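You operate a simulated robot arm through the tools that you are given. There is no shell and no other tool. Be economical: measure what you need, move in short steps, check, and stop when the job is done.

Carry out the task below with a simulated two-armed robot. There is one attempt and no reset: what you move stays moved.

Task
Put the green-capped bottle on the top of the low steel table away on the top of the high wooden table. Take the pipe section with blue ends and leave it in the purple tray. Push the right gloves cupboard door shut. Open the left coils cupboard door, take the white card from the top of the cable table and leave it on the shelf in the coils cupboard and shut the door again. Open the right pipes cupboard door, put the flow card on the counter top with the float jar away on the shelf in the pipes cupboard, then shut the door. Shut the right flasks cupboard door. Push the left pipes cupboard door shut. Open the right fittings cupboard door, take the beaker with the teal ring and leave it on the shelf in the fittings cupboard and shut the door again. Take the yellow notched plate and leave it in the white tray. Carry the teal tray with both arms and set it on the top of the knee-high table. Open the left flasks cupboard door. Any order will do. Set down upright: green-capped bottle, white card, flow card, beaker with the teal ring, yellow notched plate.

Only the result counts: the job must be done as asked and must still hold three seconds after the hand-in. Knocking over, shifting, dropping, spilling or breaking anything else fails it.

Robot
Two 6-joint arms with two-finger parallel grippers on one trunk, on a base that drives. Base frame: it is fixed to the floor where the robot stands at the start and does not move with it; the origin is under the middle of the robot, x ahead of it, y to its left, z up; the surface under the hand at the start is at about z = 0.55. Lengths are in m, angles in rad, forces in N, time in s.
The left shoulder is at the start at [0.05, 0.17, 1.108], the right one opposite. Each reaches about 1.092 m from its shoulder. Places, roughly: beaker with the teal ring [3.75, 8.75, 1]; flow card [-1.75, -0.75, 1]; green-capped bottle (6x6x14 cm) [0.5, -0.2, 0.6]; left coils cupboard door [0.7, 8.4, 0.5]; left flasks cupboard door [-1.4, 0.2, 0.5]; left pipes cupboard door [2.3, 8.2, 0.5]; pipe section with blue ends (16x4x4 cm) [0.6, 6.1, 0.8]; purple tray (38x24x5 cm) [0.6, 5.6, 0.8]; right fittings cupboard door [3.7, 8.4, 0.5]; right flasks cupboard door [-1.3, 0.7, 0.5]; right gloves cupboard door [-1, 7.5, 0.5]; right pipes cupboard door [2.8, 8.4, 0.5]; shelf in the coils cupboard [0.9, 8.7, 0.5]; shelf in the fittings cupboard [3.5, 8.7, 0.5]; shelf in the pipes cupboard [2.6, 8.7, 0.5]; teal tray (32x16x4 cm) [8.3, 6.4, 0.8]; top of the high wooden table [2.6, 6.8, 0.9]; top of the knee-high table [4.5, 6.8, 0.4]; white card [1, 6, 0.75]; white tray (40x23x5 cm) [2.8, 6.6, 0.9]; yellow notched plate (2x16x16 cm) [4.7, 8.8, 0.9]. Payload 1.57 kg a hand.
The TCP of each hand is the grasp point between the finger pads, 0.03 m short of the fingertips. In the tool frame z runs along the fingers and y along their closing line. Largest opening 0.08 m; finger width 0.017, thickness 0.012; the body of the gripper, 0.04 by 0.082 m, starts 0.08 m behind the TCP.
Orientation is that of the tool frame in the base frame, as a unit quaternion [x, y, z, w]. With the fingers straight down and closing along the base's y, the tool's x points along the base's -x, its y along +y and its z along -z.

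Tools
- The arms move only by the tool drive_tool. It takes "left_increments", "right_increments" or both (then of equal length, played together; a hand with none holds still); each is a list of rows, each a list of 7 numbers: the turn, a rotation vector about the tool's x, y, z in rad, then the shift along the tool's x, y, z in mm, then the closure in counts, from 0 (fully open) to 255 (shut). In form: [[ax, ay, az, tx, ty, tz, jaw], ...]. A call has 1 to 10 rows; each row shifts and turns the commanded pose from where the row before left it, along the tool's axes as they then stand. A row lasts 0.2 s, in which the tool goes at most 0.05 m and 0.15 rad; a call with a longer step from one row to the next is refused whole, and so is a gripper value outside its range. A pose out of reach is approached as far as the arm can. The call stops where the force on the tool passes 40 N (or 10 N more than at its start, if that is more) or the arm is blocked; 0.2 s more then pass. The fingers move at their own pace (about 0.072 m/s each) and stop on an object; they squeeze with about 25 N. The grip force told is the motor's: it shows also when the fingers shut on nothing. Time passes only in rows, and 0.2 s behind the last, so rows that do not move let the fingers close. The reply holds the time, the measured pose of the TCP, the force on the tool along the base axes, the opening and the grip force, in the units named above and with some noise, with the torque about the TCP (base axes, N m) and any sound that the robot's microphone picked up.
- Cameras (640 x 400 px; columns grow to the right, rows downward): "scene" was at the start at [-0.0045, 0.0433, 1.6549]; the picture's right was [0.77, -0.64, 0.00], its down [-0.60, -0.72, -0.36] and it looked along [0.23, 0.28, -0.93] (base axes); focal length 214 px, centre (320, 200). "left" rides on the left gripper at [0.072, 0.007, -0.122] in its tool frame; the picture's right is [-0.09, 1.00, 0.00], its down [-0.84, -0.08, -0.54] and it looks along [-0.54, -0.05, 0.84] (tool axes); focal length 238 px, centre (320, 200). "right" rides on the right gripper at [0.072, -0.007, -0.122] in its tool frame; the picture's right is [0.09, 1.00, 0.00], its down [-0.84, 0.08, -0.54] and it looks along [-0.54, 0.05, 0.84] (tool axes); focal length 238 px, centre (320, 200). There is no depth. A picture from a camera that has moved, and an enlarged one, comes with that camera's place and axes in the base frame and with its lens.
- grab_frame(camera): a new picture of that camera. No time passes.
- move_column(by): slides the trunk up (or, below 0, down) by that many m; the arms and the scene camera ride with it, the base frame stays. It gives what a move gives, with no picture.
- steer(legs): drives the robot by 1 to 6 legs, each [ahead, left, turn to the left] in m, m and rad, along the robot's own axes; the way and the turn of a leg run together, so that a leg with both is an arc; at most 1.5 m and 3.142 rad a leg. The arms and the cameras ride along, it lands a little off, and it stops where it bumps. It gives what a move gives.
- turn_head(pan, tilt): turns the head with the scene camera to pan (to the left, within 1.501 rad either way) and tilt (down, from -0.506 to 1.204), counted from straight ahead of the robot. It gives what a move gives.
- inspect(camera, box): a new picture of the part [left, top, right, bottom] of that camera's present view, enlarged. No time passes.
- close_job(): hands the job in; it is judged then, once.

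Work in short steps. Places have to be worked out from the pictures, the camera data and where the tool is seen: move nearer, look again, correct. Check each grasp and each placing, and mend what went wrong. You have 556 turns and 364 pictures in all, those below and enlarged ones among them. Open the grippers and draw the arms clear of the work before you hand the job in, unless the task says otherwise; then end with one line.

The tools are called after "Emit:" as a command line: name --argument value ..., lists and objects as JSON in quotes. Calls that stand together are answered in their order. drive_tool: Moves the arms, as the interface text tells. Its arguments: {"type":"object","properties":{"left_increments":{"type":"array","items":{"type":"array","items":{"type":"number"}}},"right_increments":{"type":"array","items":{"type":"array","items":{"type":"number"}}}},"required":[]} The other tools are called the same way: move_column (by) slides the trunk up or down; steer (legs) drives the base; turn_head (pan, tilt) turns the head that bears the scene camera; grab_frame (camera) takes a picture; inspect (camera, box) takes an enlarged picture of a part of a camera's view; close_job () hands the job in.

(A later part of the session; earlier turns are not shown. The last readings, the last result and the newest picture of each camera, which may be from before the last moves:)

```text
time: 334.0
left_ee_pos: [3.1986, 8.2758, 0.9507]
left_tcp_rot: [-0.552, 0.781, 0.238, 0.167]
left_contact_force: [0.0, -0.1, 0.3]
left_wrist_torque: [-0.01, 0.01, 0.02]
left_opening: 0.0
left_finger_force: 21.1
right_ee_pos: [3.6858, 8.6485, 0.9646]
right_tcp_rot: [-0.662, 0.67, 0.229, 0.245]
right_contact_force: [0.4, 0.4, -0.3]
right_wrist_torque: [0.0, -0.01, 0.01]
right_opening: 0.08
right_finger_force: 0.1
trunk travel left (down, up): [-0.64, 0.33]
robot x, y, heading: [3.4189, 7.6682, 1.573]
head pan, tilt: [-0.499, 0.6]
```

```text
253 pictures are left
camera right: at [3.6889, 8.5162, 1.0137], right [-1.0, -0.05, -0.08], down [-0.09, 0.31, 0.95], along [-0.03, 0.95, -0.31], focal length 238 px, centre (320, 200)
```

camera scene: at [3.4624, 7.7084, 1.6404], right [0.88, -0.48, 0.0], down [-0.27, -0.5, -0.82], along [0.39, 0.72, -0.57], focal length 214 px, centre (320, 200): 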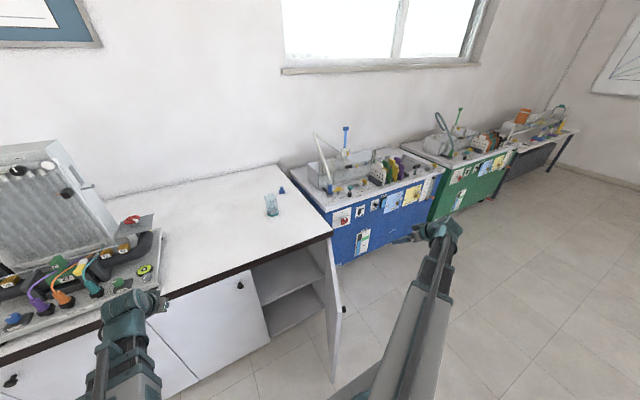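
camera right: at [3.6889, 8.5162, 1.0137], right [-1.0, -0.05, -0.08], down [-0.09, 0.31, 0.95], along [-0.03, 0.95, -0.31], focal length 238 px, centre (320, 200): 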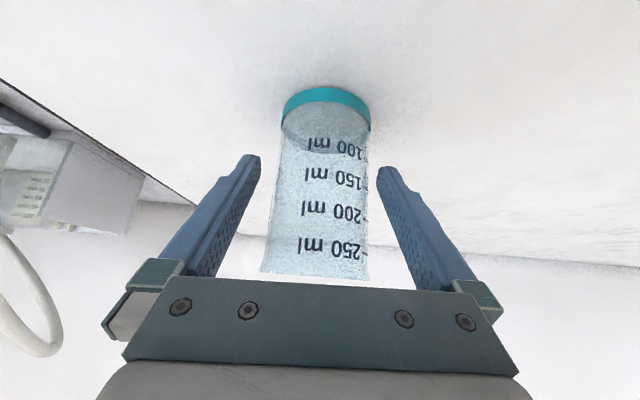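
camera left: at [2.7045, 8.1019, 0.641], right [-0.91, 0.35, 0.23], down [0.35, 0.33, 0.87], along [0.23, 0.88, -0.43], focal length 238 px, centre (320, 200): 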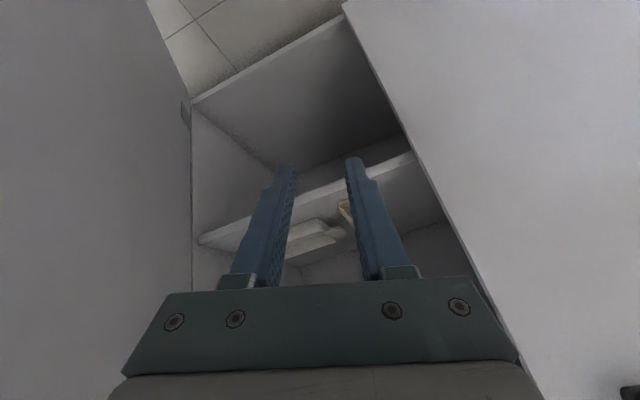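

Emit:
drive_tool --right_increments '[[0, 0, 0, 0, 0, 0, 255], [0, 0, 0, 0, 0, 0, 255], [0, 0, 0, 0, 0, 0, 255], [0, 0, 0, 0, 0, 0, 255]]'

Emit:
move_column --by 0.08

Emit:
grab_frame --camera "right"

```text
time: 335.0
left_ee_pos: [3.1993, 8.275, 0.9521]
left_tcp_rot: [-0.552, 0.781, 0.238, 0.168]
left_contact_force: [0.4, 0.2, -0.8]
left_wrist_torque: [0.02, 0.01, -0.02]
left_opening: 0.0
left_finger_force: 21.1
right_ee_pos: [3.6857, 8.6484, 0.9648]
right_tcp_rot: [-0.662, 0.669, 0.231, 0.245]
right_contact_force: [-0.8, -0.9, 1.2]
right_wrist_torque: [0.02, 0.05, -0.01]
right_opening: 0.0584
right_finger_force: 25.1
trunk travel left (down, up): [-0.64, 0.33]
robot x, y, heading: [3.4193, 7.6724, 1.575]
head pan, tilt: [-0.499, 0.6]
```

```text
time: 336.1
left_ee_pos: [3.1992, 8.2757, 1.0324]
left_tcp_rot: [-0.552, 0.781, 0.238, 0.168]
left_contact_force: [0.2, -0.7, 1.5]
left_wrist_torque: [-0.01, -0.01, -0.01]
left_opening: 0.0
left_finger_force: 21.7
right_ee_pos: [3.6868, 8.6481, 1.0429]
right_tcp_rot: [-0.662, 0.67, 0.231, 0.245]
right_contact_force: [-1.2, 0.3, -0.5]
right_wrist_torque: [-0.01, 0.0, 0.02]
right_opening: 0.0584
right_finger_force: 25.4
trunk travel left (down, up): [-0.72, 0.25]
robot x, y, heading: [3.417, 7.6673, 1.574]
head pan, tilt: [-0.499, 0.6]
```

```text
252 pictures are left
camera right: at [3.6892, 8.5163, 1.0934], right [-1.0, -0.05, -0.07], down [-0.09, 0.31, 0.95], along [-0.03, 0.95, -0.31], focal length 238 px, centre (320, 200)
```

right: 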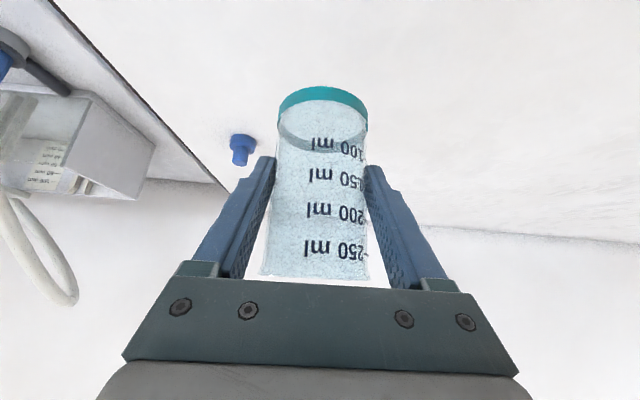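

Held. I draw it back over the edge, and back the base slightly so it clears the counter.

Emit:
drive_tool --right_increments '[[0, 0, 0, 29.5, 0, -24, 255], [0, 0, 0, 29.5, 0, -24, 255], [0, 0, 0, 29.5, 0, -24, 255], [0, 0, 0, 29.5, 0, -24, 255], [0, 0, 0, 29.5, 0, -24, 255], [0, 0, 0, 29.5, 0, -24, 255], [0, 0, 0, 29.5, 0, -24, 255], [0, 0, 0, 29.5, 0, -24, 255], [0, 0, 0, 29.5, 0, -24, 255], [0, 0, 0, 29.5, 0, -24, 255]]'

Emit:
steer --legs '[[-0.07, 0, 0]]'

Emit:
move_column --by -0.3

Emit:
turn_head --pan -0.3 --tilt 0.8

Emit:
grab_frame --camera "scene"

```text
time: 338.3
left_ee_pos: [3.1999, 8.2761, 1.0319]
left_tcp_rot: [-0.552, 0.782, 0.238, 0.168]
left_contact_force: [0.4, 0.1, -0.2]
left_wrist_torque: [-0.03, -0.02, 0.02]
left_opening: 0.0001
left_finger_force: 21.5
right_ee_pos: [3.6795, 8.2672, 1.0453]
right_tcp_rot: [-0.661, 0.67, 0.23, 0.246]
right_contact_force: [0.2, 0.5, -0.8]
right_wrist_torque: [-0.02, 0.02, 0.01]
right_opening: 0.0587
right_finger_force: 25.1
trunk travel left (down, up): [-0.72, 0.25]
robot x, y, heading: [3.4157, 7.6709, 1.572]
head pan, tilt: [-0.499, 0.6]
```

```text
time: 339.3
left_ee_pos: [3.2, 8.2044, 1.0325]
left_tcp_rot: [-0.552, 0.781, 0.239, 0.168]
left_contact_force: [-0.9, -1.0, 0.5]
left_wrist_torque: [0.0, 0.02, 0.01]
left_opening: 0.0
left_finger_force: 20.9
right_ee_pos: [3.6803, 8.1964, 1.045]
right_tcp_rot: [-0.662, 0.67, 0.23, 0.245]
right_contact_force: [0.7, -0.5, -0.2]
right_wrist_torque: [-0.02, 0.03, 0.01]
right_opening: 0.0584
right_finger_force: 25.2
trunk travel left (down, up): [-0.72, 0.25]
robot x, y, heading: [3.4233, 7.6007, 1.568]
head pan, tilt: [-0.499, 0.6]
```

```text
time: 342.3
left_ee_pos: [3.2008, 8.2057, 0.7309]
left_tcp_rot: [-0.552, 0.781, 0.238, 0.167]
left_contact_force: [-0.3, 0.1, 1.1]
left_wrist_torque: [-0.01, 0.01, -0.02]
left_opening: 0.0
left_finger_force: 21.1
right_ee_pos: [3.6813, 8.1961, 0.7439]
right_tcp_rot: [-0.662, 0.67, 0.23, 0.245]
right_contact_force: [0.1, -0.2, -0.8]
right_wrist_torque: [0.01, -0.01, 0.0]
right_opening: 0.0583
right_finger_force: 24.6
trunk travel left (down, up): [-0.42, 0.55]
robot x, y, heading: [3.4177, 7.6018, 1.569]
head pan, tilt: [-0.499, 0.6]
```

```text
time: 343.1
left_ee_pos: [3.1999, 8.2069, 0.7322]
left_tcp_rot: [-0.552, 0.782, 0.238, 0.167]
left_contact_force: [-0.5, -0.2, -0.6]
left_wrist_torque: [0.0, 0.01, -0.02]
left_opening: 0.0005
left_finger_force: 21.3
right_ee_pos: [3.6806, 8.1966, 0.7439]
right_tcp_rot: [-0.662, 0.671, 0.229, 0.245]
right_contact_force: [-0.1, 0.0, 0.4]
right_wrist_torque: [-0.02, -0.01, -0.01]
right_opening: 0.0583
right_finger_force: 24.7
trunk travel left (down, up): [-0.42, 0.55]
robot x, y, heading: [3.4207, 7.601, 1.574]
head pan, tilt: [-0.3, 0.799]
```

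```text
251 pictures are left
camera scene: at [3.4432, 7.6378, 1.3787], right [0.95, -0.3, 0.0], down [-0.21, -0.68, -0.7], along [0.21, 0.67, -0.72], focal length 214 px, centre (320, 200)
```

scene: 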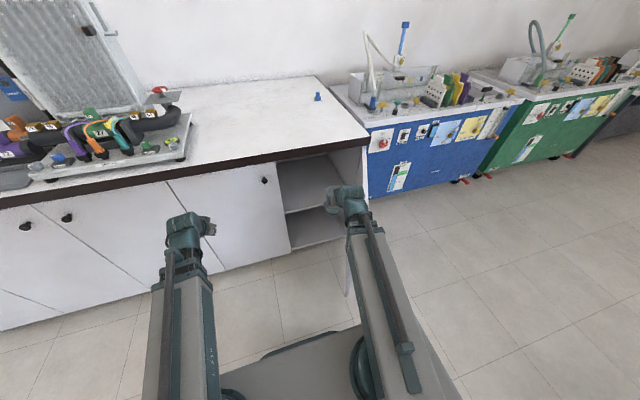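

I lower another 0.165 m and look with the hand camera into the cupboard.

Emit:
move_column --by -0.165

Emit:
grab_frame --camera "right"

Emit:
grab_frame --camera "scene"

```text
time: 344.9
left_ee_pos: [3.1997, 8.2055, 0.5681]
left_tcp_rot: [-0.553, 0.781, 0.238, 0.167]
left_contact_force: [0.6, 0.2, -0.3]
left_wrist_torque: [0.0, -0.02, 0.01]
left_opening: 0.0
left_finger_force: 21.2
right_ee_pos: [3.6797, 8.1975, 0.5807]
right_tcp_rot: [-0.662, 0.67, 0.23, 0.244]
right_contact_force: [0.4, -0.1, 0.4]
right_wrist_torque: [0.0, -0.03, 0.01]
right_opening: 0.0584
right_finger_force: 25.1
trunk travel left (down, up): [-0.255, 0.715]
robot x, y, heading: [3.4187, 7.6015, 1.57]
head pan, tilt: [-0.3, 0.799]
```

```text
250 pictures are left
camera right: at [3.6828, 8.0648, 0.6287], right [-1.0, -0.05, -0.07], down [-0.09, 0.31, 0.95], along [-0.03, 0.95, -0.31], focal length 238 px, centre (320, 200)
```

right: 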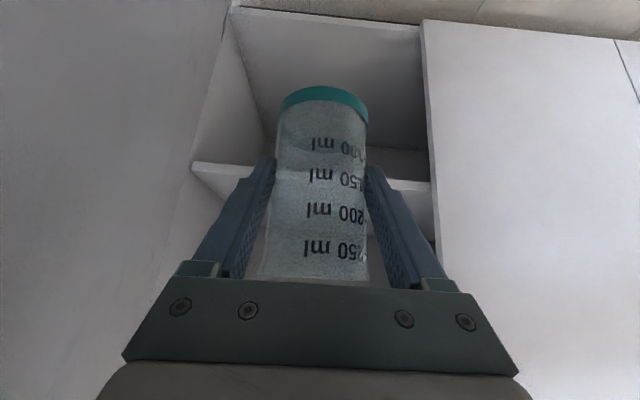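

```text
249 pictures are left
camera scene: at [3.4431, 7.6378, 1.2136], right [0.96, -0.3, 0.0], down [-0.21, -0.68, -0.7], along [0.21, 0.67, -0.72], focal length 214 px, centre (320, 200)
```

scene: 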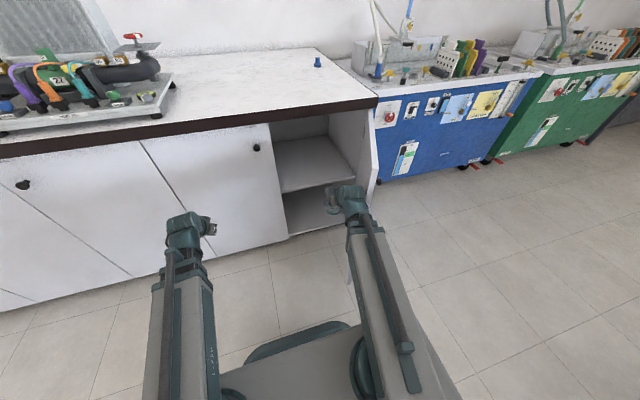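

The shelf is empty and at z≈0.47. I advance to y≈8.53.

Emit:
drive_tool --right_increments '[[0, 0, 0, -28.7, 0, 23.4, 255], [0, 0, 0, -28.7, 0, 23.4, 255], [0, 0, 0, -28.7, 0, 23.4, 255], [0, 0, 0, -28.7, 0, 23.4, 255], [0, 0, 0, -28.7, 0, 23.4, 255], [0, 0, 0, -28.7, 0, 23.4, 255], [0, 0, 0, -28.7, 0, 23.4, 255], [0, 0, 0, -28.7, 0, 23.4, 255], [0, 0, 0, -28.7, 0, 23.4, 255]]'

Emit:
move_column --by -0.035

Emit:
grab_frame --camera "right"

```text
time: 346.9
left_ee_pos: [3.1988, 8.2058, 0.5664]
left_tcp_rot: [-0.552, 0.781, 0.238, 0.168]
left_contact_force: [-0.1, -0.2, -0.1]
left_wrist_torque: [0.06, -0.03, 0.04]
left_opening: 0.0
left_finger_force: 21.2
right_ee_pos: [3.6842, 8.5309, 0.5777]
right_tcp_rot: [-0.661, 0.67, 0.229, 0.247]
right_contact_force: [0.2, 0.2, -0.9]
right_wrist_torque: [-0.03, -0.02, -0.03]
right_opening: 0.0584
right_finger_force: 24.6
trunk travel left (down, up): [-0.255, 0.715]
robot x, y, heading: [3.4218, 7.5992, 1.577]
head pan, tilt: [-0.3, 0.799]
```

```text
time: 347.7
left_ee_pos: [3.2004, 8.2059, 0.5308]
left_tcp_rot: [-0.552, 0.782, 0.238, 0.166]
left_contact_force: [-0.3, 1.1, 0.6]
left_wrist_torque: [0.0, 0.0, -0.01]
left_opening: 0.0
left_finger_force: 21.2
right_ee_pos: [3.6857, 8.5302, 0.5424]
right_tcp_rot: [-0.662, 0.67, 0.23, 0.245]
right_contact_force: [-0.9, -0.8, -0.1]
right_wrist_torque: [0.0, 0.01, -0.03]
right_opening: 0.0583
right_finger_force: 25.1
trunk travel left (down, up): [-0.22, 0.75]
robot x, y, heading: [3.4224, 7.6028, 1.567]
head pan, tilt: [-0.3, 0.799]
```

```text
248 pictures are left
camera right: at [3.6883, 8.3978, 0.5936], right [-1.0, -0.05, -0.07], down [-0.09, 0.31, 0.95], along [-0.03, 0.95, -0.31], focal length 238 px, centre (320, 200)
```

right: 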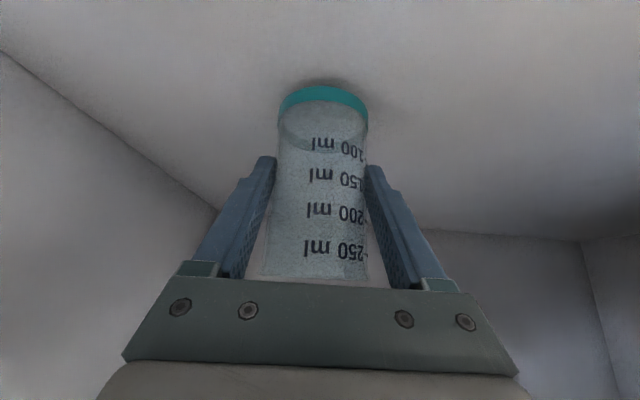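

Close above the shelf; I lower in small steps until contact.

Emit:
move_column --by -0.006

Emit:
move_column --by -0.004

```text
time: 348.3
left_ee_pos: [3.2004, 8.2045, 0.5252]
left_tcp_rot: [-0.552, 0.781, 0.238, 0.166]
left_contact_force: [-0.6, 0.1, -1.1]
left_wrist_torque: [0.02, -0.02, 0.02]
left_opening: 0.0
left_finger_force: 21.4
right_ee_pos: [3.6856, 8.5294, 0.5374]
right_tcp_rot: [-0.662, 0.67, 0.23, 0.245]
right_contact_force: [0.7, -0.3, -0.8]
right_wrist_torque: [0.0, 0.01, 0.01]
right_opening: 0.0583
right_finger_force: 25.0
trunk travel left (down, up): [-0.214, 0.756]
robot x, y, heading: [3.4197, 7.5994, 1.57]
head pan, tilt: [-0.3, 0.799]
```

```text
time: 348.8
left_ee_pos: [3.199, 8.2064, 0.521]
left_tcp_rot: [-0.552, 0.781, 0.238, 0.166]
left_contact_force: [0.0, 1.0, 0.3]
left_wrist_torque: [0.01, -0.03, -0.02]
left_opening: 0.0
left_finger_force: 21.7
right_ee_pos: [3.6857, 8.5296, 0.5342]
right_tcp_rot: [-0.662, 0.67, 0.23, 0.246]
right_contact_force: [-0.6, 0.7, 0.3]
right_wrist_torque: [0.04, 0.03, 0.0]
right_opening: 0.0583
right_finger_force: 24.8
trunk travel left (down, up): [-0.21, 0.76]
robot x, y, heading: [3.4209, 7.6019, 1.569]
head pan, tilt: [-0.3, 0.799]
```

Emit:
move_column --by -0.004

Emit:
move_column --by -0.004

```text
time: 349.3
left_ee_pos: [3.2003, 8.2053, 0.5184]
left_tcp_rot: [-0.551, 0.782, 0.239, 0.168]
left_contact_force: [-0.9, -0.2, -0.1]
left_wrist_torque: [0.01, -0.01, 0.01]
left_opening: 0.0
left_finger_force: 21.9
right_ee_pos: [3.6858, 8.529, 0.5328]
right_tcp_rot: [-0.661, 0.67, 0.231, 0.247]
right_contact_force: [3.1, -0.9, 20.9]
right_wrist_torque: [0.36, 0.32, -0.01]
right_opening: 0.0583
right_finger_force: 24.5
trunk travel left (down, up): [-0.206, 0.764]
robot x, y, heading: [3.4161, 7.6013, 1.574]
head pan, tilt: [-0.3, 0.799]
```

```text
time: 349.9
left_ee_pos: [3.1996, 8.2052, 0.5145]
left_tcp_rot: [-0.552, 0.781, 0.239, 0.168]
left_contact_force: [-0.1, 0.6, 0.0]
left_wrist_torque: [-0.02, -0.01, -0.03]
left_opening: 0.0
left_finger_force: 20.6
right_ee_pos: [3.6852, 8.5293, 0.5273]
right_tcp_rot: [-0.661, 0.67, 0.231, 0.246]
right_contact_force: [2.8, -1.5, 19.1]
right_wrist_torque: [0.05, 0.37, -0.03]
right_opening: 0.0584
right_finger_force: 25.0
trunk travel left (down, up): [-0.202, 0.768]
robot x, y, heading: [3.418, 7.5986, 1.569]
head pan, tilt: [-0.3, 0.799]
```

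Contact. I open the fingers and draw straight back out.

Emit:
drive_tool --right_increments '[[0, 0, 0, 0, 0, 0, 120], [0, 0, 0, 0, 0, 0, 0], [0, 0, 0, 0, 0, 0, 0], [0, 0, 0, 0, 0, 0, 0]]'

Emit:
drive_tool --right_increments '[[0, 0, 0, 28.7, 0, -23.4, 0], [0, 0, 0, 28.7, 0, -23.4, 0], [0, 0, 0, 28.7, 0, -23.4, 0], [0, 0, 0, 28.7, 0, -23.4, 0], [0, 0, 0, 28.7, 0, -23.4, 0], [0, 0, 0, 28.7, 0, -23.4, 0], [0, 0, 0, 28.7, 0, -23.4, 0], [0, 0, 0, 28.7, 0, -23.4, 0], [0, 0, 0, 28.7, 0, -23.4, 0]]'

Emit:
grab_frame --camera "right"

```text
time: 350.9
left_ee_pos: [3.2002, 8.2051, 0.5141]
left_tcp_rot: [-0.552, 0.782, 0.238, 0.167]
left_contact_force: [0.2, -0.2, -0.1]
left_wrist_torque: [0.0, 0.0, 0.01]
left_opening: 0.0
left_finger_force: 21.9
right_ee_pos: [3.6848, 8.5306, 0.526]
right_tcp_rot: [-0.662, 0.67, 0.23, 0.244]
right_contact_force: [-0.2, -0.3, -0.2]
right_wrist_torque: [0.01, 0.02, -0.03]
right_opening: 0.0802
right_finger_force: 0.0
trunk travel left (down, up): [-0.202, 0.768]
robot x, y, heading: [3.4201, 7.599, 1.573]
head pan, tilt: [-0.3, 0.799]
```

```text
time: 352.9
left_ee_pos: [3.2004, 8.2053, 0.5136]
left_tcp_rot: [-0.553, 0.781, 0.238, 0.167]
left_contact_force: [-0.3, 0.7, -0.4]
left_wrist_torque: [0.0, 0.01, 0.0]
left_opening: 0.0
left_finger_force: 21.2
right_ee_pos: [3.6794, 8.1962, 0.5261]
right_tcp_rot: [-0.662, 0.67, 0.231, 0.246]
right_contact_force: [-0.1, -0.4, 0.1]
right_wrist_torque: [-0.02, 0.03, -0.03]
right_opening: 0.0801
right_finger_force: 0.1
trunk travel left (down, up): [-0.202, 0.768]
robot x, y, heading: [3.4181, 7.6001, 1.572]
head pan, tilt: [-0.3, 0.799]
```

```text
247 pictures are left
camera right: at [3.6817, 8.0635, 0.5756], right [-1.0, -0.05, -0.07], down [-0.09, 0.31, 0.95], along [-0.03, 0.95, -0.31], focal length 238 px, centre (320, 200)
```

right: 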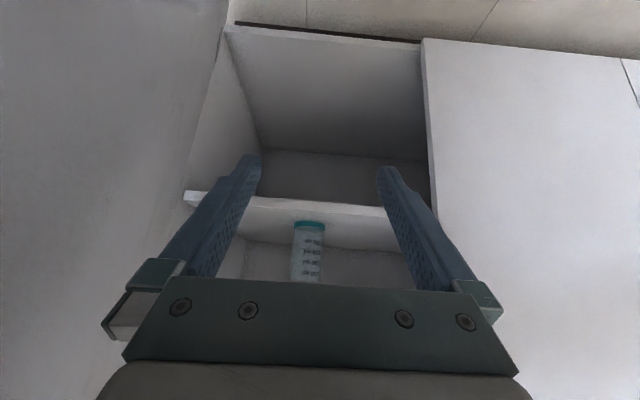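

The beaker stands upright on the shelf. I level the right hand as a fist, back out, go round the door on the east side, and push it shut with base moves.

Emit:
drive_tool --right_increments '[[0, -0.149, 0, 0, 0, 0, 255], [0, -0.149, 0, 0, 0, 0, 255], [0, -0.149, 0, 0, 0, 0, 255], [0, -0.149, 0, 0, 0, 0, 255], [0, -0.149, 0, 0, 0, 0, 255], [0, -0.149, 0, 0, 0, 0, 255], [0, 0, 0, 0, 0, 0, 255]]'

Emit:
steer --legs '[[-0.42, 0, 0], [0, -0.36, 0]]'

Emit:
grab_frame --camera "scene"

```text
time: 354.5
left_ee_pos: [3.1992, 8.2056, 0.5137]
left_tcp_rot: [-0.552, 0.781, 0.239, 0.167]
left_contact_force: [0.6, 0.0, 0.3]
left_wrist_torque: [-0.02, 0.02, -0.01]
left_opening: 0.0001
left_finger_force: 21.2
right_ee_pos: [3.696, 8.2657, 0.6989]
right_tcp_rot: [-0.497, 0.499, 0.492, 0.512]
right_contact_force: [-0.3, -0.1, 1.0]
right_wrist_torque: [0.01, -0.01, 0.0]
right_opening: 0.0
right_finger_force: 21.4
right hand out of reach, approached as far as the arm can: row 1, 2, 3, 4, 5, 6
trunk travel left (down, up): [-0.202, 0.768]
robot x, y, heading: [3.4199, 7.6021, 1.574]
head pan, tilt: [-0.3, 0.799]
```

```text
time: 359.0
left_ee_pos: [3.5599, 7.7842, 0.5131]
left_tcp_rot: [-0.553, 0.781, 0.238, 0.167]
left_contact_force: [-0.5, 0.5, -1.1]
left_wrist_torque: [-0.02, 0.01, -0.03]
left_opening: 0.0001
left_finger_force: 21.7
right_ee_pos: [4.0565, 7.8443, 0.6981]
right_tcp_rot: [-0.498, 0.498, 0.493, 0.51]
right_contact_force: [-0.2, -0.9, -0.4]
right_wrist_torque: [-0.01, -0.03, 0.0]
right_opening: 0.0
right_finger_force: 21.0
trunk travel left (down, up): [-0.202, 0.768]
robot x, y, heading: [3.7807, 7.1803, 1.571]
head pan, tilt: [-0.3, 0.799]
```

```text
246 pictures are left
camera scene: at [3.8045, 7.2167, 1.1606], right [0.96, -0.29, 0.0], down [-0.21, -0.69, -0.7], along [0.21, 0.67, -0.72], focal length 214 px, centre (320, 200)
```

scene: 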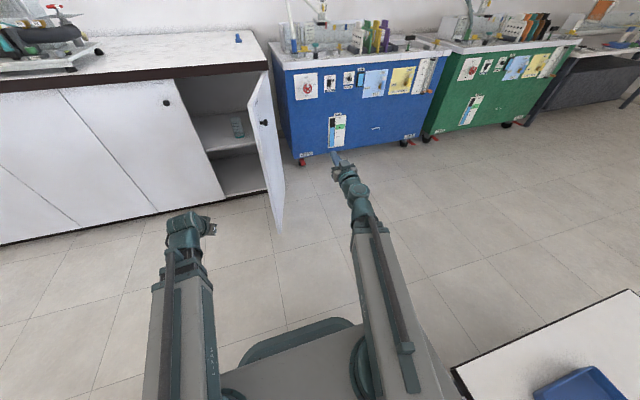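

Clear. I drive ahead 0.27, then west to push the door.

Emit:
steer --legs '[[0.26, 0, 0], [0, 0.22, 0], [0.07, 0.13, 0], [0.1, 0.07, 0]]'

Emit:
grab_frame --camera "scene"

```text
time: 363.9
left_ee_pos: [3.1413, 8.2158, 0.5127]
left_tcp_rot: [-0.551, 0.783, 0.237, 0.168]
left_contact_force: [0.0, -0.8, 1.2]
left_wrist_torque: [-0.03, 0.03, 0.0]
left_opening: 0.0
left_finger_force: 20.8
right_ee_pos: [3.6358, 8.2747, 0.698]
right_tcp_rot: [-0.497, 0.5, 0.492, 0.511]
right_contact_force: [0.6, -0.6, -0.3]
right_wrist_torque: [0.01, 0.0, 0.02]
right_opening: 0.0002
right_finger_force: 22.0
trunk travel left (down, up): [-0.202, 0.768]
robot x, y, heading: [3.3634, 7.6121, 1.571]
head pan, tilt: [-0.3, 0.799]
```

```text
245 pictures are left
camera scene: at [3.3825, 7.6479, 1.1606], right [0.95, -0.3, 0.0], down [-0.21, -0.68, -0.7], along [0.21, 0.67, -0.72], focal length 214 px, centre (320, 200)
```

scene: 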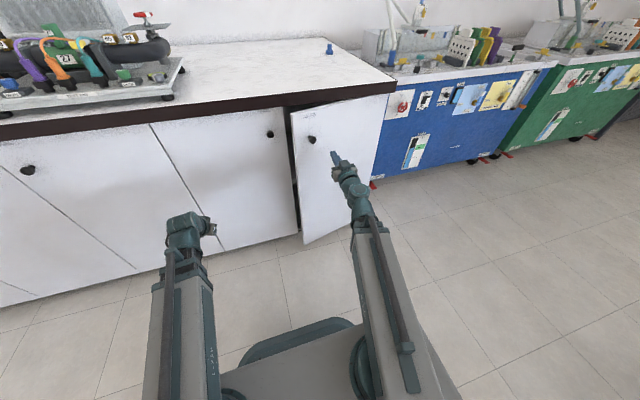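

Nearly shut; I push the rest with the arm.

Emit:
drive_tool --right_increments '[[0, 0, 0, 0, 5, 30, 255], [0, 0, 0, 0, 5, 30, 255], [0, 0, 0, 0, 0, 30, 255], [0, 0, 0, 0, 0, 15, 255], [0, 0, 0, 0, 0, 10, 255], [0, 0, 0, 0, 0, 8, 255]]'

Emit:
inspect --camera "scene" --box '[200, 60, 420, 260]'

```text
time: 365.3
left_ee_pos: [3.1404, 8.216, 0.5141]
left_tcp_rot: [-0.551, 0.782, 0.237, 0.167]
left_contact_force: [-0.2, 0.0, 0.2]
left_wrist_torque: [-0.05, -0.02, -0.01]
left_opening: 0.0
left_finger_force: 21.7
right_ee_pos: [3.6272, 8.3894, 0.6973]
right_tcp_rot: [-0.497, 0.499, 0.492, 0.512]
right_contact_force: [0.2, -4.9, -2.4]
right_wrist_torque: [-0.11, -0.02, 0.01]
right_opening: 0.0002
right_finger_force: 21.1
trunk travel left (down, up): [-0.202, 0.768]
robot x, y, heading: [3.3609, 7.6129, 1.571]
head pan, tilt: [-0.3, 0.799]
stopped in row 6 (right hand): the force on the tool passed its limit at 52 N (the readings are from after the stop); the commanded pose is now the measured one
```

```text
2.00 times, centred on (310, 160) of scene
camera zoom: at [3.3826, 7.6473, 1.1607], right [0.95, -0.3, 0.0], down [-0.21, -0.68, -0.7], along [0.21, 0.67, -0.72], focal length 429 px, centre (340, 280)
```

zoom: 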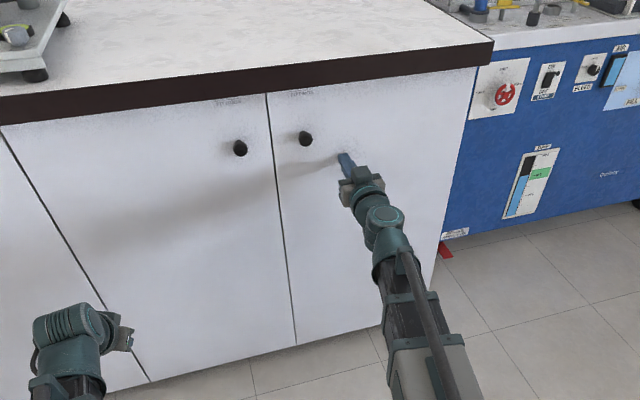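

Fittings done. Next the yellow notched plate near (4.7, 8.8): I back off, raise, and look at the carts.

Emit:
drive_tool --right_increments '[[0, 0, 0, 0, 0, -40, 255], [0, 0, 0, 0, 0, -40, 255], [0, 0, 0, 0, 0, -40, 255]]'

Emit:
move_column --by 0.4

Emit:
steer --legs '[[-0.2, 0, 0], [0, -0.9, 0]]'

Emit:
turn_head --pan -0.3 --tilt 0.5

Emit:
grab_frame --camera "scene"

```text
time: 366.1
left_ee_pos: [3.1393, 8.2165, 0.5136]
left_tcp_rot: [-0.551, 0.782, 0.238, 0.167]
left_contact_force: [-1.0, 0.1, 0.6]
left_wrist_torque: [0.0, -0.01, -0.01]
left_opening: 0.0
left_finger_force: 21.5
right_ee_pos: [3.6268, 8.2765, 0.698]
right_tcp_rot: [-0.498, 0.498, 0.492, 0.511]
right_contact_force: [-0.4, 0.5, 0.9]
right_wrist_torque: [0.0, -0.02, -0.01]
right_opening: 0.0003
right_finger_force: 21.2
right hand out of reach, approached as far as the arm can: row 3
trunk travel left (down, up): [-0.202, 0.768]
robot x, y, heading: [3.3563, 7.6101, 1.567]
head pan, tilt: [-0.3, 0.799]
```

```text
time: 369.9
left_ee_pos: [3.1401, 8.2162, 0.9137]
left_tcp_rot: [-0.552, 0.782, 0.238, 0.167]
left_contact_force: [-0.2, 0.3, -0.3]
left_wrist_torque: [-0.03, -0.01, 0.01]
left_opening: 0.0
left_finger_force: 22.0
right_ee_pos: [3.6284, 8.2767, 1.0972]
right_tcp_rot: [-0.498, 0.499, 0.492, 0.511]
right_contact_force: [-0.1, 0.2, -0.4]
right_wrist_torque: [0.02, 0.01, 0.0]
right_opening: 0.0001
right_finger_force: 21.0
trunk travel left (down, up): [-0.602, 0.368]
robot x, y, heading: [3.3614, 7.613, 1.57]
head pan, tilt: [-0.3, 0.799]
```

```text
time: 374.7
left_ee_pos: [3.8333, 8.0595, 0.9139]
left_tcp_rot: [-0.509, 0.81, 0.229, 0.179]
left_contact_force: [-0.1, 0.1, -0.7]
left_wrist_torque: [0.03, -0.03, -0.01]
left_opening: 0.0
left_finger_force: 21.3
right_ee_pos: [4.3225, 8.0679, 1.0985]
right_tcp_rot: [-0.472, 0.523, 0.464, 0.537]
right_contact_force: [-0.6, -0.9, 0.2]
right_wrist_torque: [-0.02, -0.01, -0.03]
right_opening: 0.0001
right_finger_force: 21.2
trunk travel left (down, up): [-0.602, 0.368]
robot x, y, heading: [3.9867, 7.4355, 1.462]
head pan, tilt: [-0.3, 0.799]
stopped in leg 2: the robot was blocked; the commanded pose is now the measured one
```

```text
time: 375.5
left_ee_pos: [3.833, 8.06, 0.913]
left_tcp_rot: [-0.51, 0.81, 0.228, 0.179]
left_contact_force: [-0.5, -0.4, -0.7]
left_wrist_torque: [0.02, -0.01, 0.0]
left_opening: 0.0
left_finger_force: 21.5
right_ee_pos: [4.3225, 8.0691, 1.098]
right_tcp_rot: [-0.471, 0.524, 0.465, 0.536]
right_contact_force: [0.3, 0.3, -0.7]
right_wrist_torque: [0.02, -0.02, -0.02]
right_opening: 0.0003
right_finger_force: 21.1
trunk travel left (down, up): [-0.602, 0.368]
robot x, y, heading: [3.982, 7.4337, 1.463]
head pan, tilt: [-0.3, 0.499]
```

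```text
243 pictures are left
camera scene: at [4.0178, 7.4786, 1.5865], right [0.92, -0.4, 0.0], down [-0.19, -0.44, -0.88], along [0.35, 0.81, -0.48], focal length 214 px, centre (320, 200)
```

scene: 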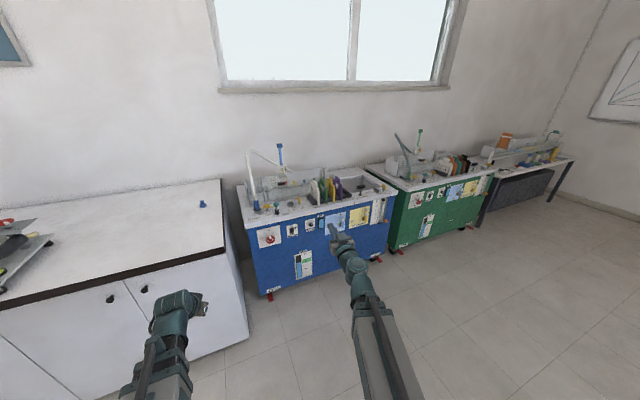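

Blocked by the knee-high table's corner; I check whether anything there moved.

Emit:
turn_head --pan -1.5 --tilt 0.7

Emit:
grab_frame --camera "scene"

```text
time: 376.9
left_ee_pos: [3.8333, 8.0596, 0.9143]
left_tcp_rot: [-0.51, 0.81, 0.228, 0.18]
left_contact_force: [-0.4, 0.8, 1.1]
left_wrist_torque: [-0.01, -0.01, 0.04]
left_opening: 0.0
left_finger_force: 20.9
right_ee_pos: [4.3235, 8.0693, 1.0982]
right_tcp_rot: [-0.471, 0.524, 0.465, 0.536]
right_contact_force: [0.3, -0.2, 0.4]
right_wrist_torque: [0.0, -0.02, -0.03]
right_opening: 0.0
right_finger_force: 21.1
trunk travel left (down, up): [-0.602, 0.368]
robot x, y, heading: [3.9863, 7.4352, 1.468]
head pan, tilt: [-1.499, 0.7]
```

```text
242 pictures are left
camera scene: at [4.0667, 7.3921, 1.5689], right [-0.03, -1.0, 0.0], down [-0.64, 0.02, -0.77], along [0.76, -0.03, -0.64], focal length 214 px, centre (320, 200)
```

scene: 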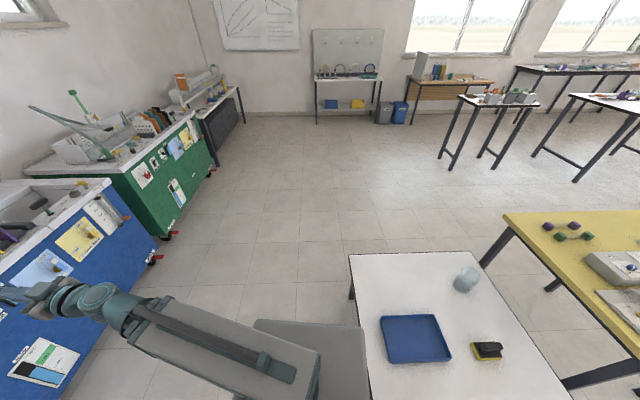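

The low table is undisturbed. I go north a bit first, and then east along the carts.

Emit:
steer --legs '[[0.2, 0.03, 0.1], [0, -0.4, 0]]'

Emit:
turn_head --pan -0.2 --tilt 0.6

Emit:
grab_frame --camera "scene"

```text
time: 380.6
left_ee_pos: [4.1575, 8.239, 0.9129]
left_tcp_rot: [-0.548, 0.784, 0.238, 0.169]
left_contact_force: [0.4, -0.5, -0.2]
left_wrist_torque: [-0.01, -0.02, 0.0]
left_opening: 0.0
left_finger_force: 21.5
right_ee_pos: [4.6457, 8.2959, 1.0977]
right_tcp_rot: [-0.495, 0.502, 0.49, 0.513]
right_contact_force: [0.8, -0.6, 0.5]
right_wrist_torque: [0.0, -0.03, 0.01]
right_opening: 0.0
right_finger_force: 21.6
trunk travel left (down, up): [-0.602, 0.368]
robot x, y, heading: [4.368, 7.6333, 1.558]
head pan, tilt: [-1.499, 0.7]
```

```text
time: 382.1
left_ee_pos: [4.1567, 8.2396, 0.914]
left_tcp_rot: [-0.548, 0.784, 0.237, 0.169]
left_contact_force: [0.3, 0.0, 0.2]
left_wrist_torque: [0.0, 0.0, 0.01]
left_opening: 0.0002
left_finger_force: 20.7
right_ee_pos: [4.6462, 8.2967, 1.0982]
right_tcp_rot: [-0.496, 0.501, 0.489, 0.514]
right_contact_force: [0.4, 1.2, -0.4]
right_wrist_torque: [-0.03, -0.01, 0.02]
right_opening: 0.0001
right_finger_force: 20.9
trunk travel left (down, up): [-0.602, 0.368]
robot x, y, heading: [4.3701, 7.6329, 1.558]
head pan, tilt: [-0.201, 0.6]
```

```text
241 pictures are left
camera scene: at [4.3881, 7.6791, 1.5775], right [0.98, -0.21, 0.0], down [-0.12, -0.55, -0.83], along [0.17, 0.81, -0.57], focal length 214 px, centre (320, 200)
```

scene: 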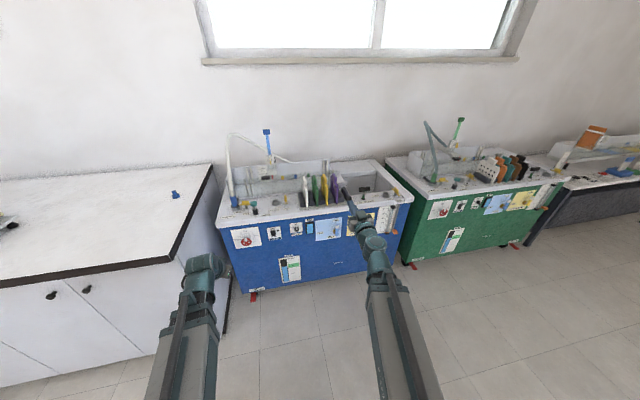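

Emit:
inspect --camera "scene" --box '[220, 120, 420, 245]'

```text
3.20 times, centred on (320, 182) of scene
camera zoom: at [4.3881, 7.6791, 1.5775], right [0.98, -0.21, 0.0], down [-0.12, -0.55, -0.83], along [0.17, 0.81, -0.57], focal length 686 px, centre (320, 256)
```

zoom: 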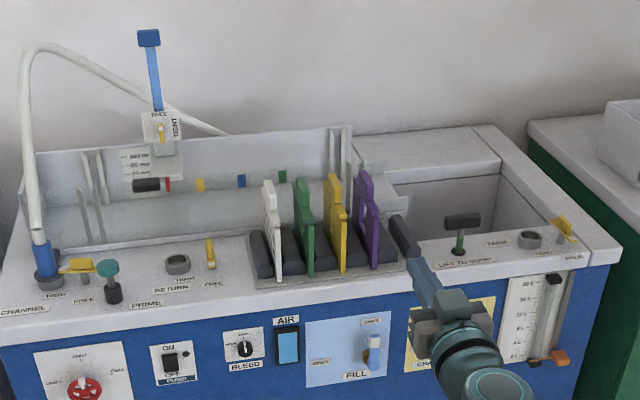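

The yellow plate stands in a rack slot between green and purple, its faces toward ±x, top near z≈1.05. I raise the trunk, pitch the right hand straight down and view it from above.

Emit:
move_column --by 0.3

Emit:
drive_tool --right_increments '[[0, 0.15, 0, 0, 0, 0, 0], [0, 0.15, 0, 0, 0, 0, 0], [0, 0.15, 0, 0, 0, 0, 0], [0, 0.15, 0, 0, 0, 0, 0], [0, 0.15, 0, 0, 0, 0, 0], [0, 0.15, 0, 0, 0, 0, 0], [0, 0.15, 0, 0, 0, 0, 0], [0, 0.15, 0, 0, 0, 0, 0], [0, 0.15, 0, 0, 0, 0, 0], [0, 0.15, 0, 0, 0, 0, 0]]'

Emit:
grab_frame --camera "right"

```text
time: 385.1
left_ee_pos: [4.1586, 8.2387, 1.2136]
left_tcp_rot: [-0.548, 0.785, 0.237, 0.168]
left_contact_force: [-0.4, -0.6, 0.1]
left_wrist_torque: [0.01, 0.01, 0.0]
left_opening: 0.0
left_finger_force: 21.4
right_ee_pos: [4.6447, 8.2969, 1.3981]
right_tcp_rot: [-0.496, 0.501, 0.49, 0.513]
right_contact_force: [0.5, -0.9, -0.9]
right_wrist_torque: [-0.02, -0.02, 0.02]
right_opening: 0.0001
right_finger_force: 21.5
trunk travel left (down, up): [-0.902, 0.068]
robot x, y, heading: [4.3702, 7.6343, 1.557]
head pan, tilt: [-0.201, 0.6]
```

```text
time: 387.3
left_ee_pos: [4.1584, 8.2402, 1.2141]
left_tcp_rot: [-0.547, 0.785, 0.237, 0.168]
left_contact_force: [0.4, -0.2, -0.4]
left_wrist_torque: [-0.01, 0.0, 0.02]
left_opening: 0.0001
left_finger_force: 21.4
right_ee_pos: [4.6441, 8.2967, 1.1774]
right_tcp_rot: [-0.696, 0.717, 0.019, 0.033]
right_contact_force: [-0.5, 0.0, 0.9]
right_wrist_torque: [-0.03, -0.04, 0.02]
right_opening: 0.08
right_finger_force: 0.0
right hand out of reach, approached as far as the arm can: row 1, 2, 3, 4, 5, 6, 7, 8, 9, 10
trunk travel left (down, up): [-0.902, 0.068]
robot x, y, heading: [4.3709, 7.6345, 1.561]
head pan, tilt: [-0.201, 0.6]
```

```text
239 pictures are left
camera right: at [4.6466, 8.216, 1.2936], right [-1.0, -0.06, -0.03], down [-0.07, 0.8, 0.6], along [-0.02, 0.6, -0.8], focal length 238 px, centre (320, 200)
```

right: 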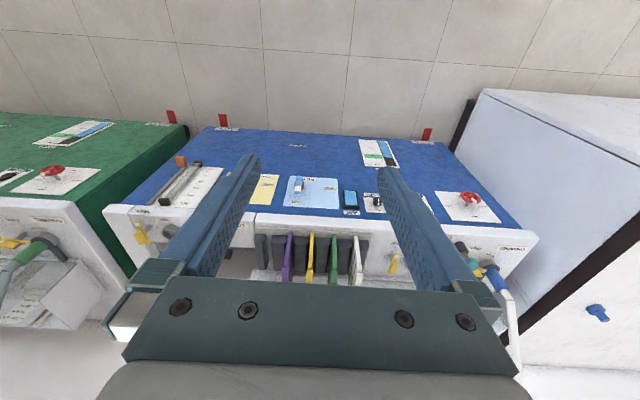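

The plates are seen at y from about 8.61; yellow at x≈4.65. I drive 0.18 closer, straighten the pitch, and extend the hand above the rack.

Emit:
steer --legs '[[0.18, 0, 0]]'

Emit:
drive_tool --right_increments '[[0, 0.07, 0, 0, 0, 0, 0], [0, 0, 0, -35, 0, 0, 0], [0, 0, 0, -35, 0, 0, 0], [0, 0, 0, 0, 0, 0, 0]]'

Emit:
grab_frame --camera "right"

```text
time: 388.8
left_ee_pos: [4.1606, 8.4214, 1.2134]
left_tcp_rot: [-0.549, 0.784, 0.236, 0.168]
left_contact_force: [-0.2, 1.0, 0.0]
left_wrist_torque: [0.0, 0.01, 0.02]
left_opening: 0.0
left_finger_force: 21.3
right_ee_pos: [4.6478, 8.4786, 1.1752]
right_tcp_rot: [-0.696, 0.717, 0.021, 0.034]
right_contact_force: [-0.3, 0.3, 0.1]
right_wrist_torque: [-0.02, 0.03, 0.01]
right_opening: 0.0797
right_finger_force: 0.1
trunk travel left (down, up): [-0.902, 0.068]
robot x, y, heading: [4.3749, 7.8128, 1.558]
head pan, tilt: [-0.201, 0.6]
```

```text
time: 389.8
left_ee_pos: [4.16, 8.4195, 1.2139]
left_tcp_rot: [-0.547, 0.785, 0.236, 0.168]
left_contact_force: [0.2, -0.5, 0.0]
left_wrist_torque: [-0.02, -0.03, -0.01]
left_opening: 0.0001
left_finger_force: 21.6
right_ee_pos: [4.6494, 8.5454, 1.1763]
right_tcp_rot: [-0.697, 0.717, -0.003, 0.009]
right_contact_force: [0.5, -0.2, -1.2]
right_wrist_torque: [0.02, 0.01, 0.01]
right_opening: 0.0799
right_finger_force: 0.0
trunk travel left (down, up): [-0.902, 0.068]
robot x, y, heading: [4.3717, 7.8115, 1.556]
head pan, tilt: [-0.201, 0.6]
```

```text
238 pictures are left
camera right: at [4.6505, 8.4729, 1.2987], right [-1.0, -0.06, -0.02], down [-0.06, 0.83, 0.55], along [-0.02, 0.55, -0.84], focal length 238 px, centre (320, 200)
```

right: 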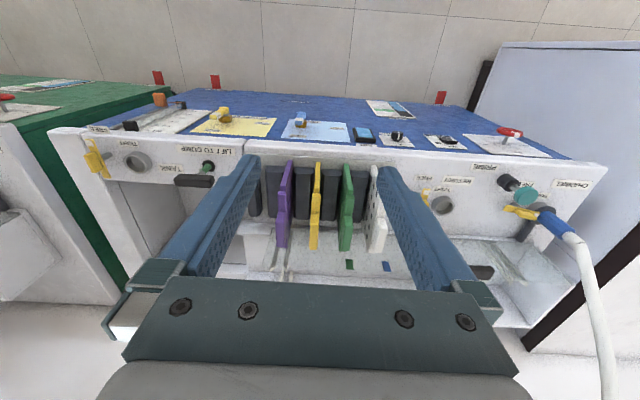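

Emit:
inspect --camera "right" --box '[240, 140, 400, 270]'

```text
3.08 times, centred on (320, 205) of right
camera zoom: at [4.6505, 8.4729, 1.2987], right [-1.0, -0.06, -0.02], down [-0.06, 0.83, 0.55], along [-0.02, 0.55, -0.84], focal length 733 px, centre (320, 185)
```

zoom: 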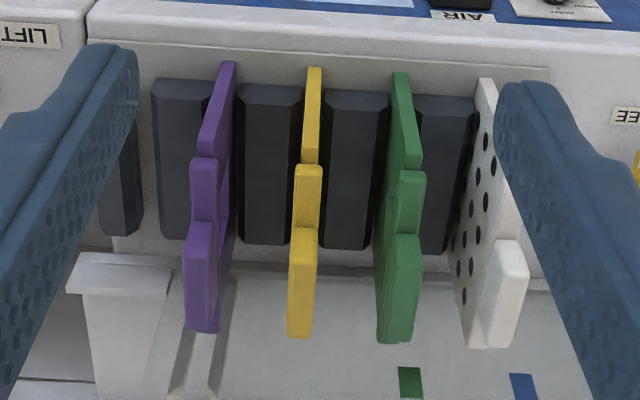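

The plate's high back part has its top at about (4.648, 8.69–8.76, 1.01); neighbours are 5 cm apart. I drive 5 cm nearer, move the hand above it with half-open fingers, and look.

Emit:
steer --legs '[[0.06, 0, 0.013]]'

Emit:
drive_tool --right_increments '[[0, 0, 0, -30, 0, 0, 128], [0, 0, 0, -30, 0, 0, 128], [0, 0, 0, -30, 0, 0, 128], [0, 0, 0, -25, 0, 0, 128], [0, 0, 0, 0, 0, 0, 128]]'

Emit:
grab_frame --camera "right"

```text
time: 390.8
left_ee_pos: [4.1508, 8.4798, 1.213]
left_tcp_rot: [-0.553, 0.781, 0.238, 0.167]
left_contact_force: [-0.5, 0.5, -0.7]
left_wrist_torque: [-0.02, 0.0, 0.0]
left_opening: 0.0003
left_finger_force: 21.3
right_ee_pos: [4.6398, 8.6127, 1.1745]
right_tcp_rot: [-0.702, 0.712, -0.004, 0.009]
right_contact_force: [-0.2, 0.5, -1.0]
right_wrist_torque: [-0.04, 0.0, -0.01]
right_opening: 0.0802
right_finger_force: 0.1
trunk travel left (down, up): [-0.902, 0.068]
robot x, y, heading: [4.3766, 7.8735, 1.574]
head pan, tilt: [-0.201, 0.6]
```

```text
time: 392.0
left_ee_pos: [4.1511, 8.4776, 1.2137]
left_tcp_rot: [-0.553, 0.781, 0.238, 0.167]
left_contact_force: [-0.2, 0.4, -0.4]
left_wrist_torque: [-0.01, 0.02, 0.0]
left_opening: 0.0
left_finger_force: 21.4
right_ee_pos: [4.6413, 8.7246, 1.177]
right_tcp_rot: [-0.701, 0.713, -0.003, 0.01]
right_contact_force: [-0.4, 0.8, -0.7]
right_wrist_torque: [-0.03, -0.02, 0.0]
right_opening: 0.04
right_finger_force: 0.0
trunk travel left (down, up): [-0.902, 0.068]
robot x, y, heading: [4.371, 7.8737, 1.57]
head pan, tilt: [-0.201, 0.6]
```

```text
236 pictures are left
camera right: at [4.6439, 8.6516, 1.2985], right [-1.0, -0.08, -0.02], down [-0.07, 0.83, 0.55], along [-0.03, 0.55, -0.84], focal length 238 px, centre (320, 200)
```

right: 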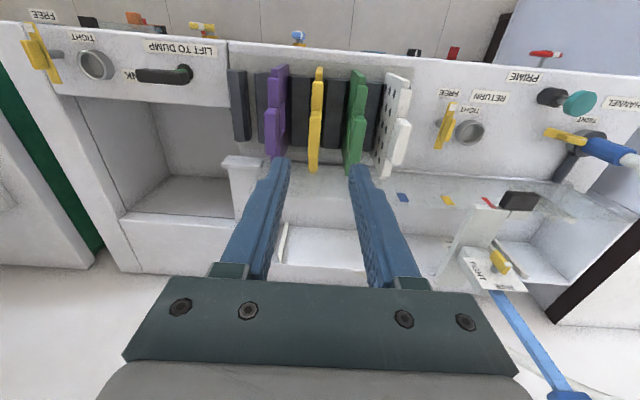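

Two views put the plate's high part at y 8.75–8.83, top z≈0.93, x≈4.645. I shift the left hand away to the left, drive 5 cm nearer and move above it.

Emit:
drive_tool --left_increments '[[0, 0, 0, 15.9, 41, -0.8, 255], [0, 0, 0, 15.9, 41, -0.8, 255], [0, 0, 0, 15.9, 41, -0.8, 255], [0, 0, 0, 15.9, 41, -0.8, 255], [0, 0, 0, 15.9, 41, -0.8, 255]]'

Emit:
steer --legs '[[0.06, 0, 0]]'

Emit:
move_column --by -0.12

Emit:
grab_frame --camera "right"

```text
time: 393.2
left_ee_pos: [3.9315, 8.4699, 1.2133]
left_tcp_rot: [-0.553, 0.781, 0.237, 0.168]
left_contact_force: [-0.4, 0.5, 0.0]
left_wrist_torque: [-0.02, 0.0, -0.03]
left_opening: 0.0
left_finger_force: 21.3
right_ee_pos: [4.6415, 8.7237, 1.177]
right_tcp_rot: [-0.701, 0.713, -0.004, 0.01]
right_contact_force: [-0.6, 0.8, -0.8]
right_wrist_torque: [0.02, -0.02, -0.02]
right_opening: 0.0396
right_finger_force: 0.0
trunk travel left (down, up): [-0.902, 0.068]
robot x, y, heading: [4.3716, 7.8737, 1.572]
head pan, tilt: [-0.201, 0.6]
```

```text
time: 394.1
left_ee_pos: [3.9326, 8.5304, 1.2121]
left_tcp_rot: [-0.552, 0.782, 0.237, 0.167]
left_contact_force: [0.3, -0.1, 0.2]
left_wrist_torque: [-0.06, 0.04, 0.01]
left_opening: 0.0002
left_finger_force: 21.7
right_ee_pos: [4.6414, 8.7853, 1.1752]
right_tcp_rot: [-0.702, 0.713, -0.005, 0.008]
right_contact_force: [-0.5, -0.2, -0.6]
right_wrist_torque: [-0.06, 0.04, 0.05]
right_opening: 0.0398
right_finger_force: 0.0
trunk travel left (down, up): [-0.902, 0.068]
robot x, y, heading: [4.374, 7.9339, 1.574]
head pan, tilt: [-0.201, 0.6]
```

```text
time: 395.6
left_ee_pos: [3.9329, 8.5293, 1.0944]
left_tcp_rot: [-0.553, 0.781, 0.238, 0.167]
left_contact_force: [0.2, -0.2, 0.1]
left_wrist_torque: [0.03, 0.0, -0.01]
left_opening: 0.0
left_finger_force: 21.0
right_ee_pos: [4.6411, 8.784, 1.0558]
right_tcp_rot: [-0.702, 0.713, -0.004, 0.009]
right_contact_force: [-0.9, -0.1, -0.3]
right_wrist_torque: [0.01, -0.03, 0.01]
right_opening: 0.0398
right_finger_force: 0.0
trunk travel left (down, up): [-0.782, 0.188]
robot x, y, heading: [4.3727, 7.9307, 1.575]
head pan, tilt: [-0.201, 0.6]
```

```text
235 pictures are left
camera right: at [4.6442, 8.7105, 1.1785], right [-1.0, -0.08, -0.02], down [-0.07, 0.83, 0.55], along [-0.03, 0.55, -0.84], focal length 238 px, centre (320, 200)
```

right: 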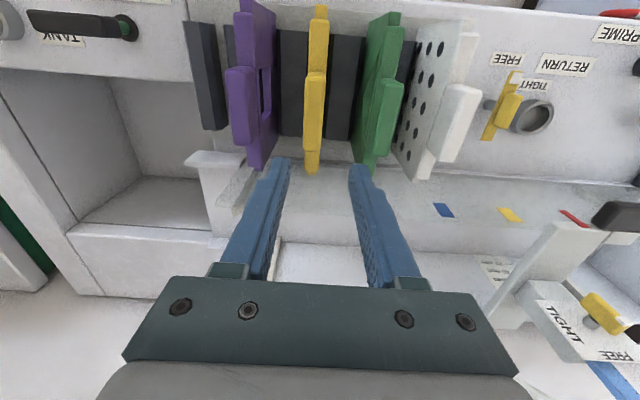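

Emit:
inspect --camera "right" --box '[220, 0, 420, 190]'

```text
2.11 times, centred on (320, 95) of right
camera zoom: at [4.6442, 8.7105, 1.1785], right [-1.0, -0.08, -0.02], down [-0.07, 0.83, 0.55], along [-0.03, 0.55, -0.84], focal length 502 px, centre (320, 421)
```

zoom: 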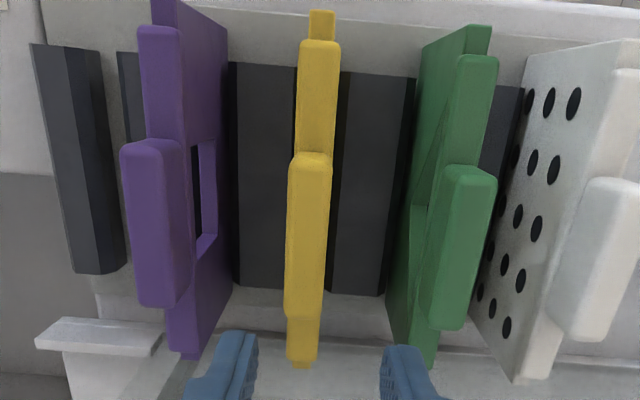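

The highest part is a central tab, y≈8.73–8.80, x≈4.648, top z≈0.965. I centre over it and lower 3 cm to check.

Emit:
drive_tool --right_increments '[[0, 0, 0, 16, -6, 0, 128], [0, 0, 0, 0, 0, 0, 128]]'

Emit:
move_column --by -0.03

Emit:
grab_frame --camera "right"

```text
time: 396.2
left_ee_pos: [3.9326, 8.5283, 1.0937]
left_tcp_rot: [-0.553, 0.781, 0.237, 0.167]
left_contact_force: [0.3, 0.3, 0.2]
left_wrist_torque: [0.04, -0.01, 0.0]
left_opening: 0.0
left_finger_force: 21.1
right_ee_pos: [4.6482, 8.7666, 1.056]
right_tcp_rot: [-0.701, 0.713, -0.003, 0.01]
right_contact_force: [-0.7, 0.0, 1.0]
right_wrist_torque: [0.01, -0.02, -0.01]
right_opening: 0.0395
right_finger_force: 0.1
trunk travel left (down, up): [-0.782, 0.188]
robot x, y, heading: [4.3696, 7.934, 1.574]
head pan, tilt: [-0.201, 0.6]
```

```text
time: 397.0
left_ee_pos: [3.9315, 8.5292, 1.0642]
left_tcp_rot: [-0.552, 0.781, 0.238, 0.167]
left_contact_force: [-0.6, 0.2, -0.1]
left_wrist_torque: [0.01, 0.01, -0.01]
left_opening: 0.0
left_finger_force: 20.9
right_ee_pos: [4.6462, 8.7662, 1.0259]
right_tcp_rot: [-0.702, 0.713, -0.003, 0.009]
right_contact_force: [-0.2, 1.1, -0.1]
right_wrist_torque: [-0.02, 0.02, -0.03]
right_opening: 0.0398
right_finger_force: 0.0
trunk travel left (down, up): [-0.752, 0.218]
robot x, y, heading: [4.3735, 7.9341, 1.577]
head pan, tilt: [-0.201, 0.6]
```

```text
233 pictures are left
camera right: at [4.6498, 8.6942, 1.1485], right [-1.0, -0.08, -0.02], down [-0.07, 0.83, 0.55], along [-0.03, 0.55, -0.84], focal length 238 px, centre (320, 200)
```

right: 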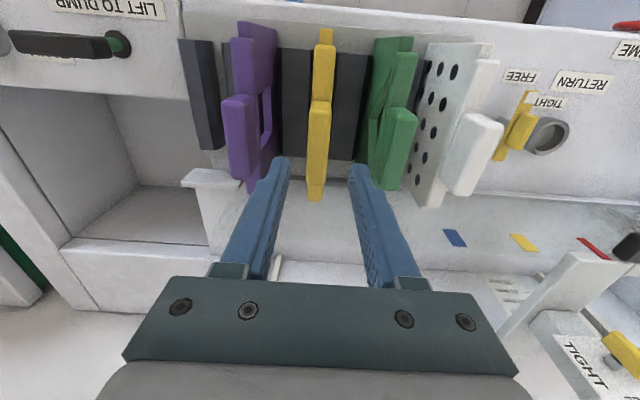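

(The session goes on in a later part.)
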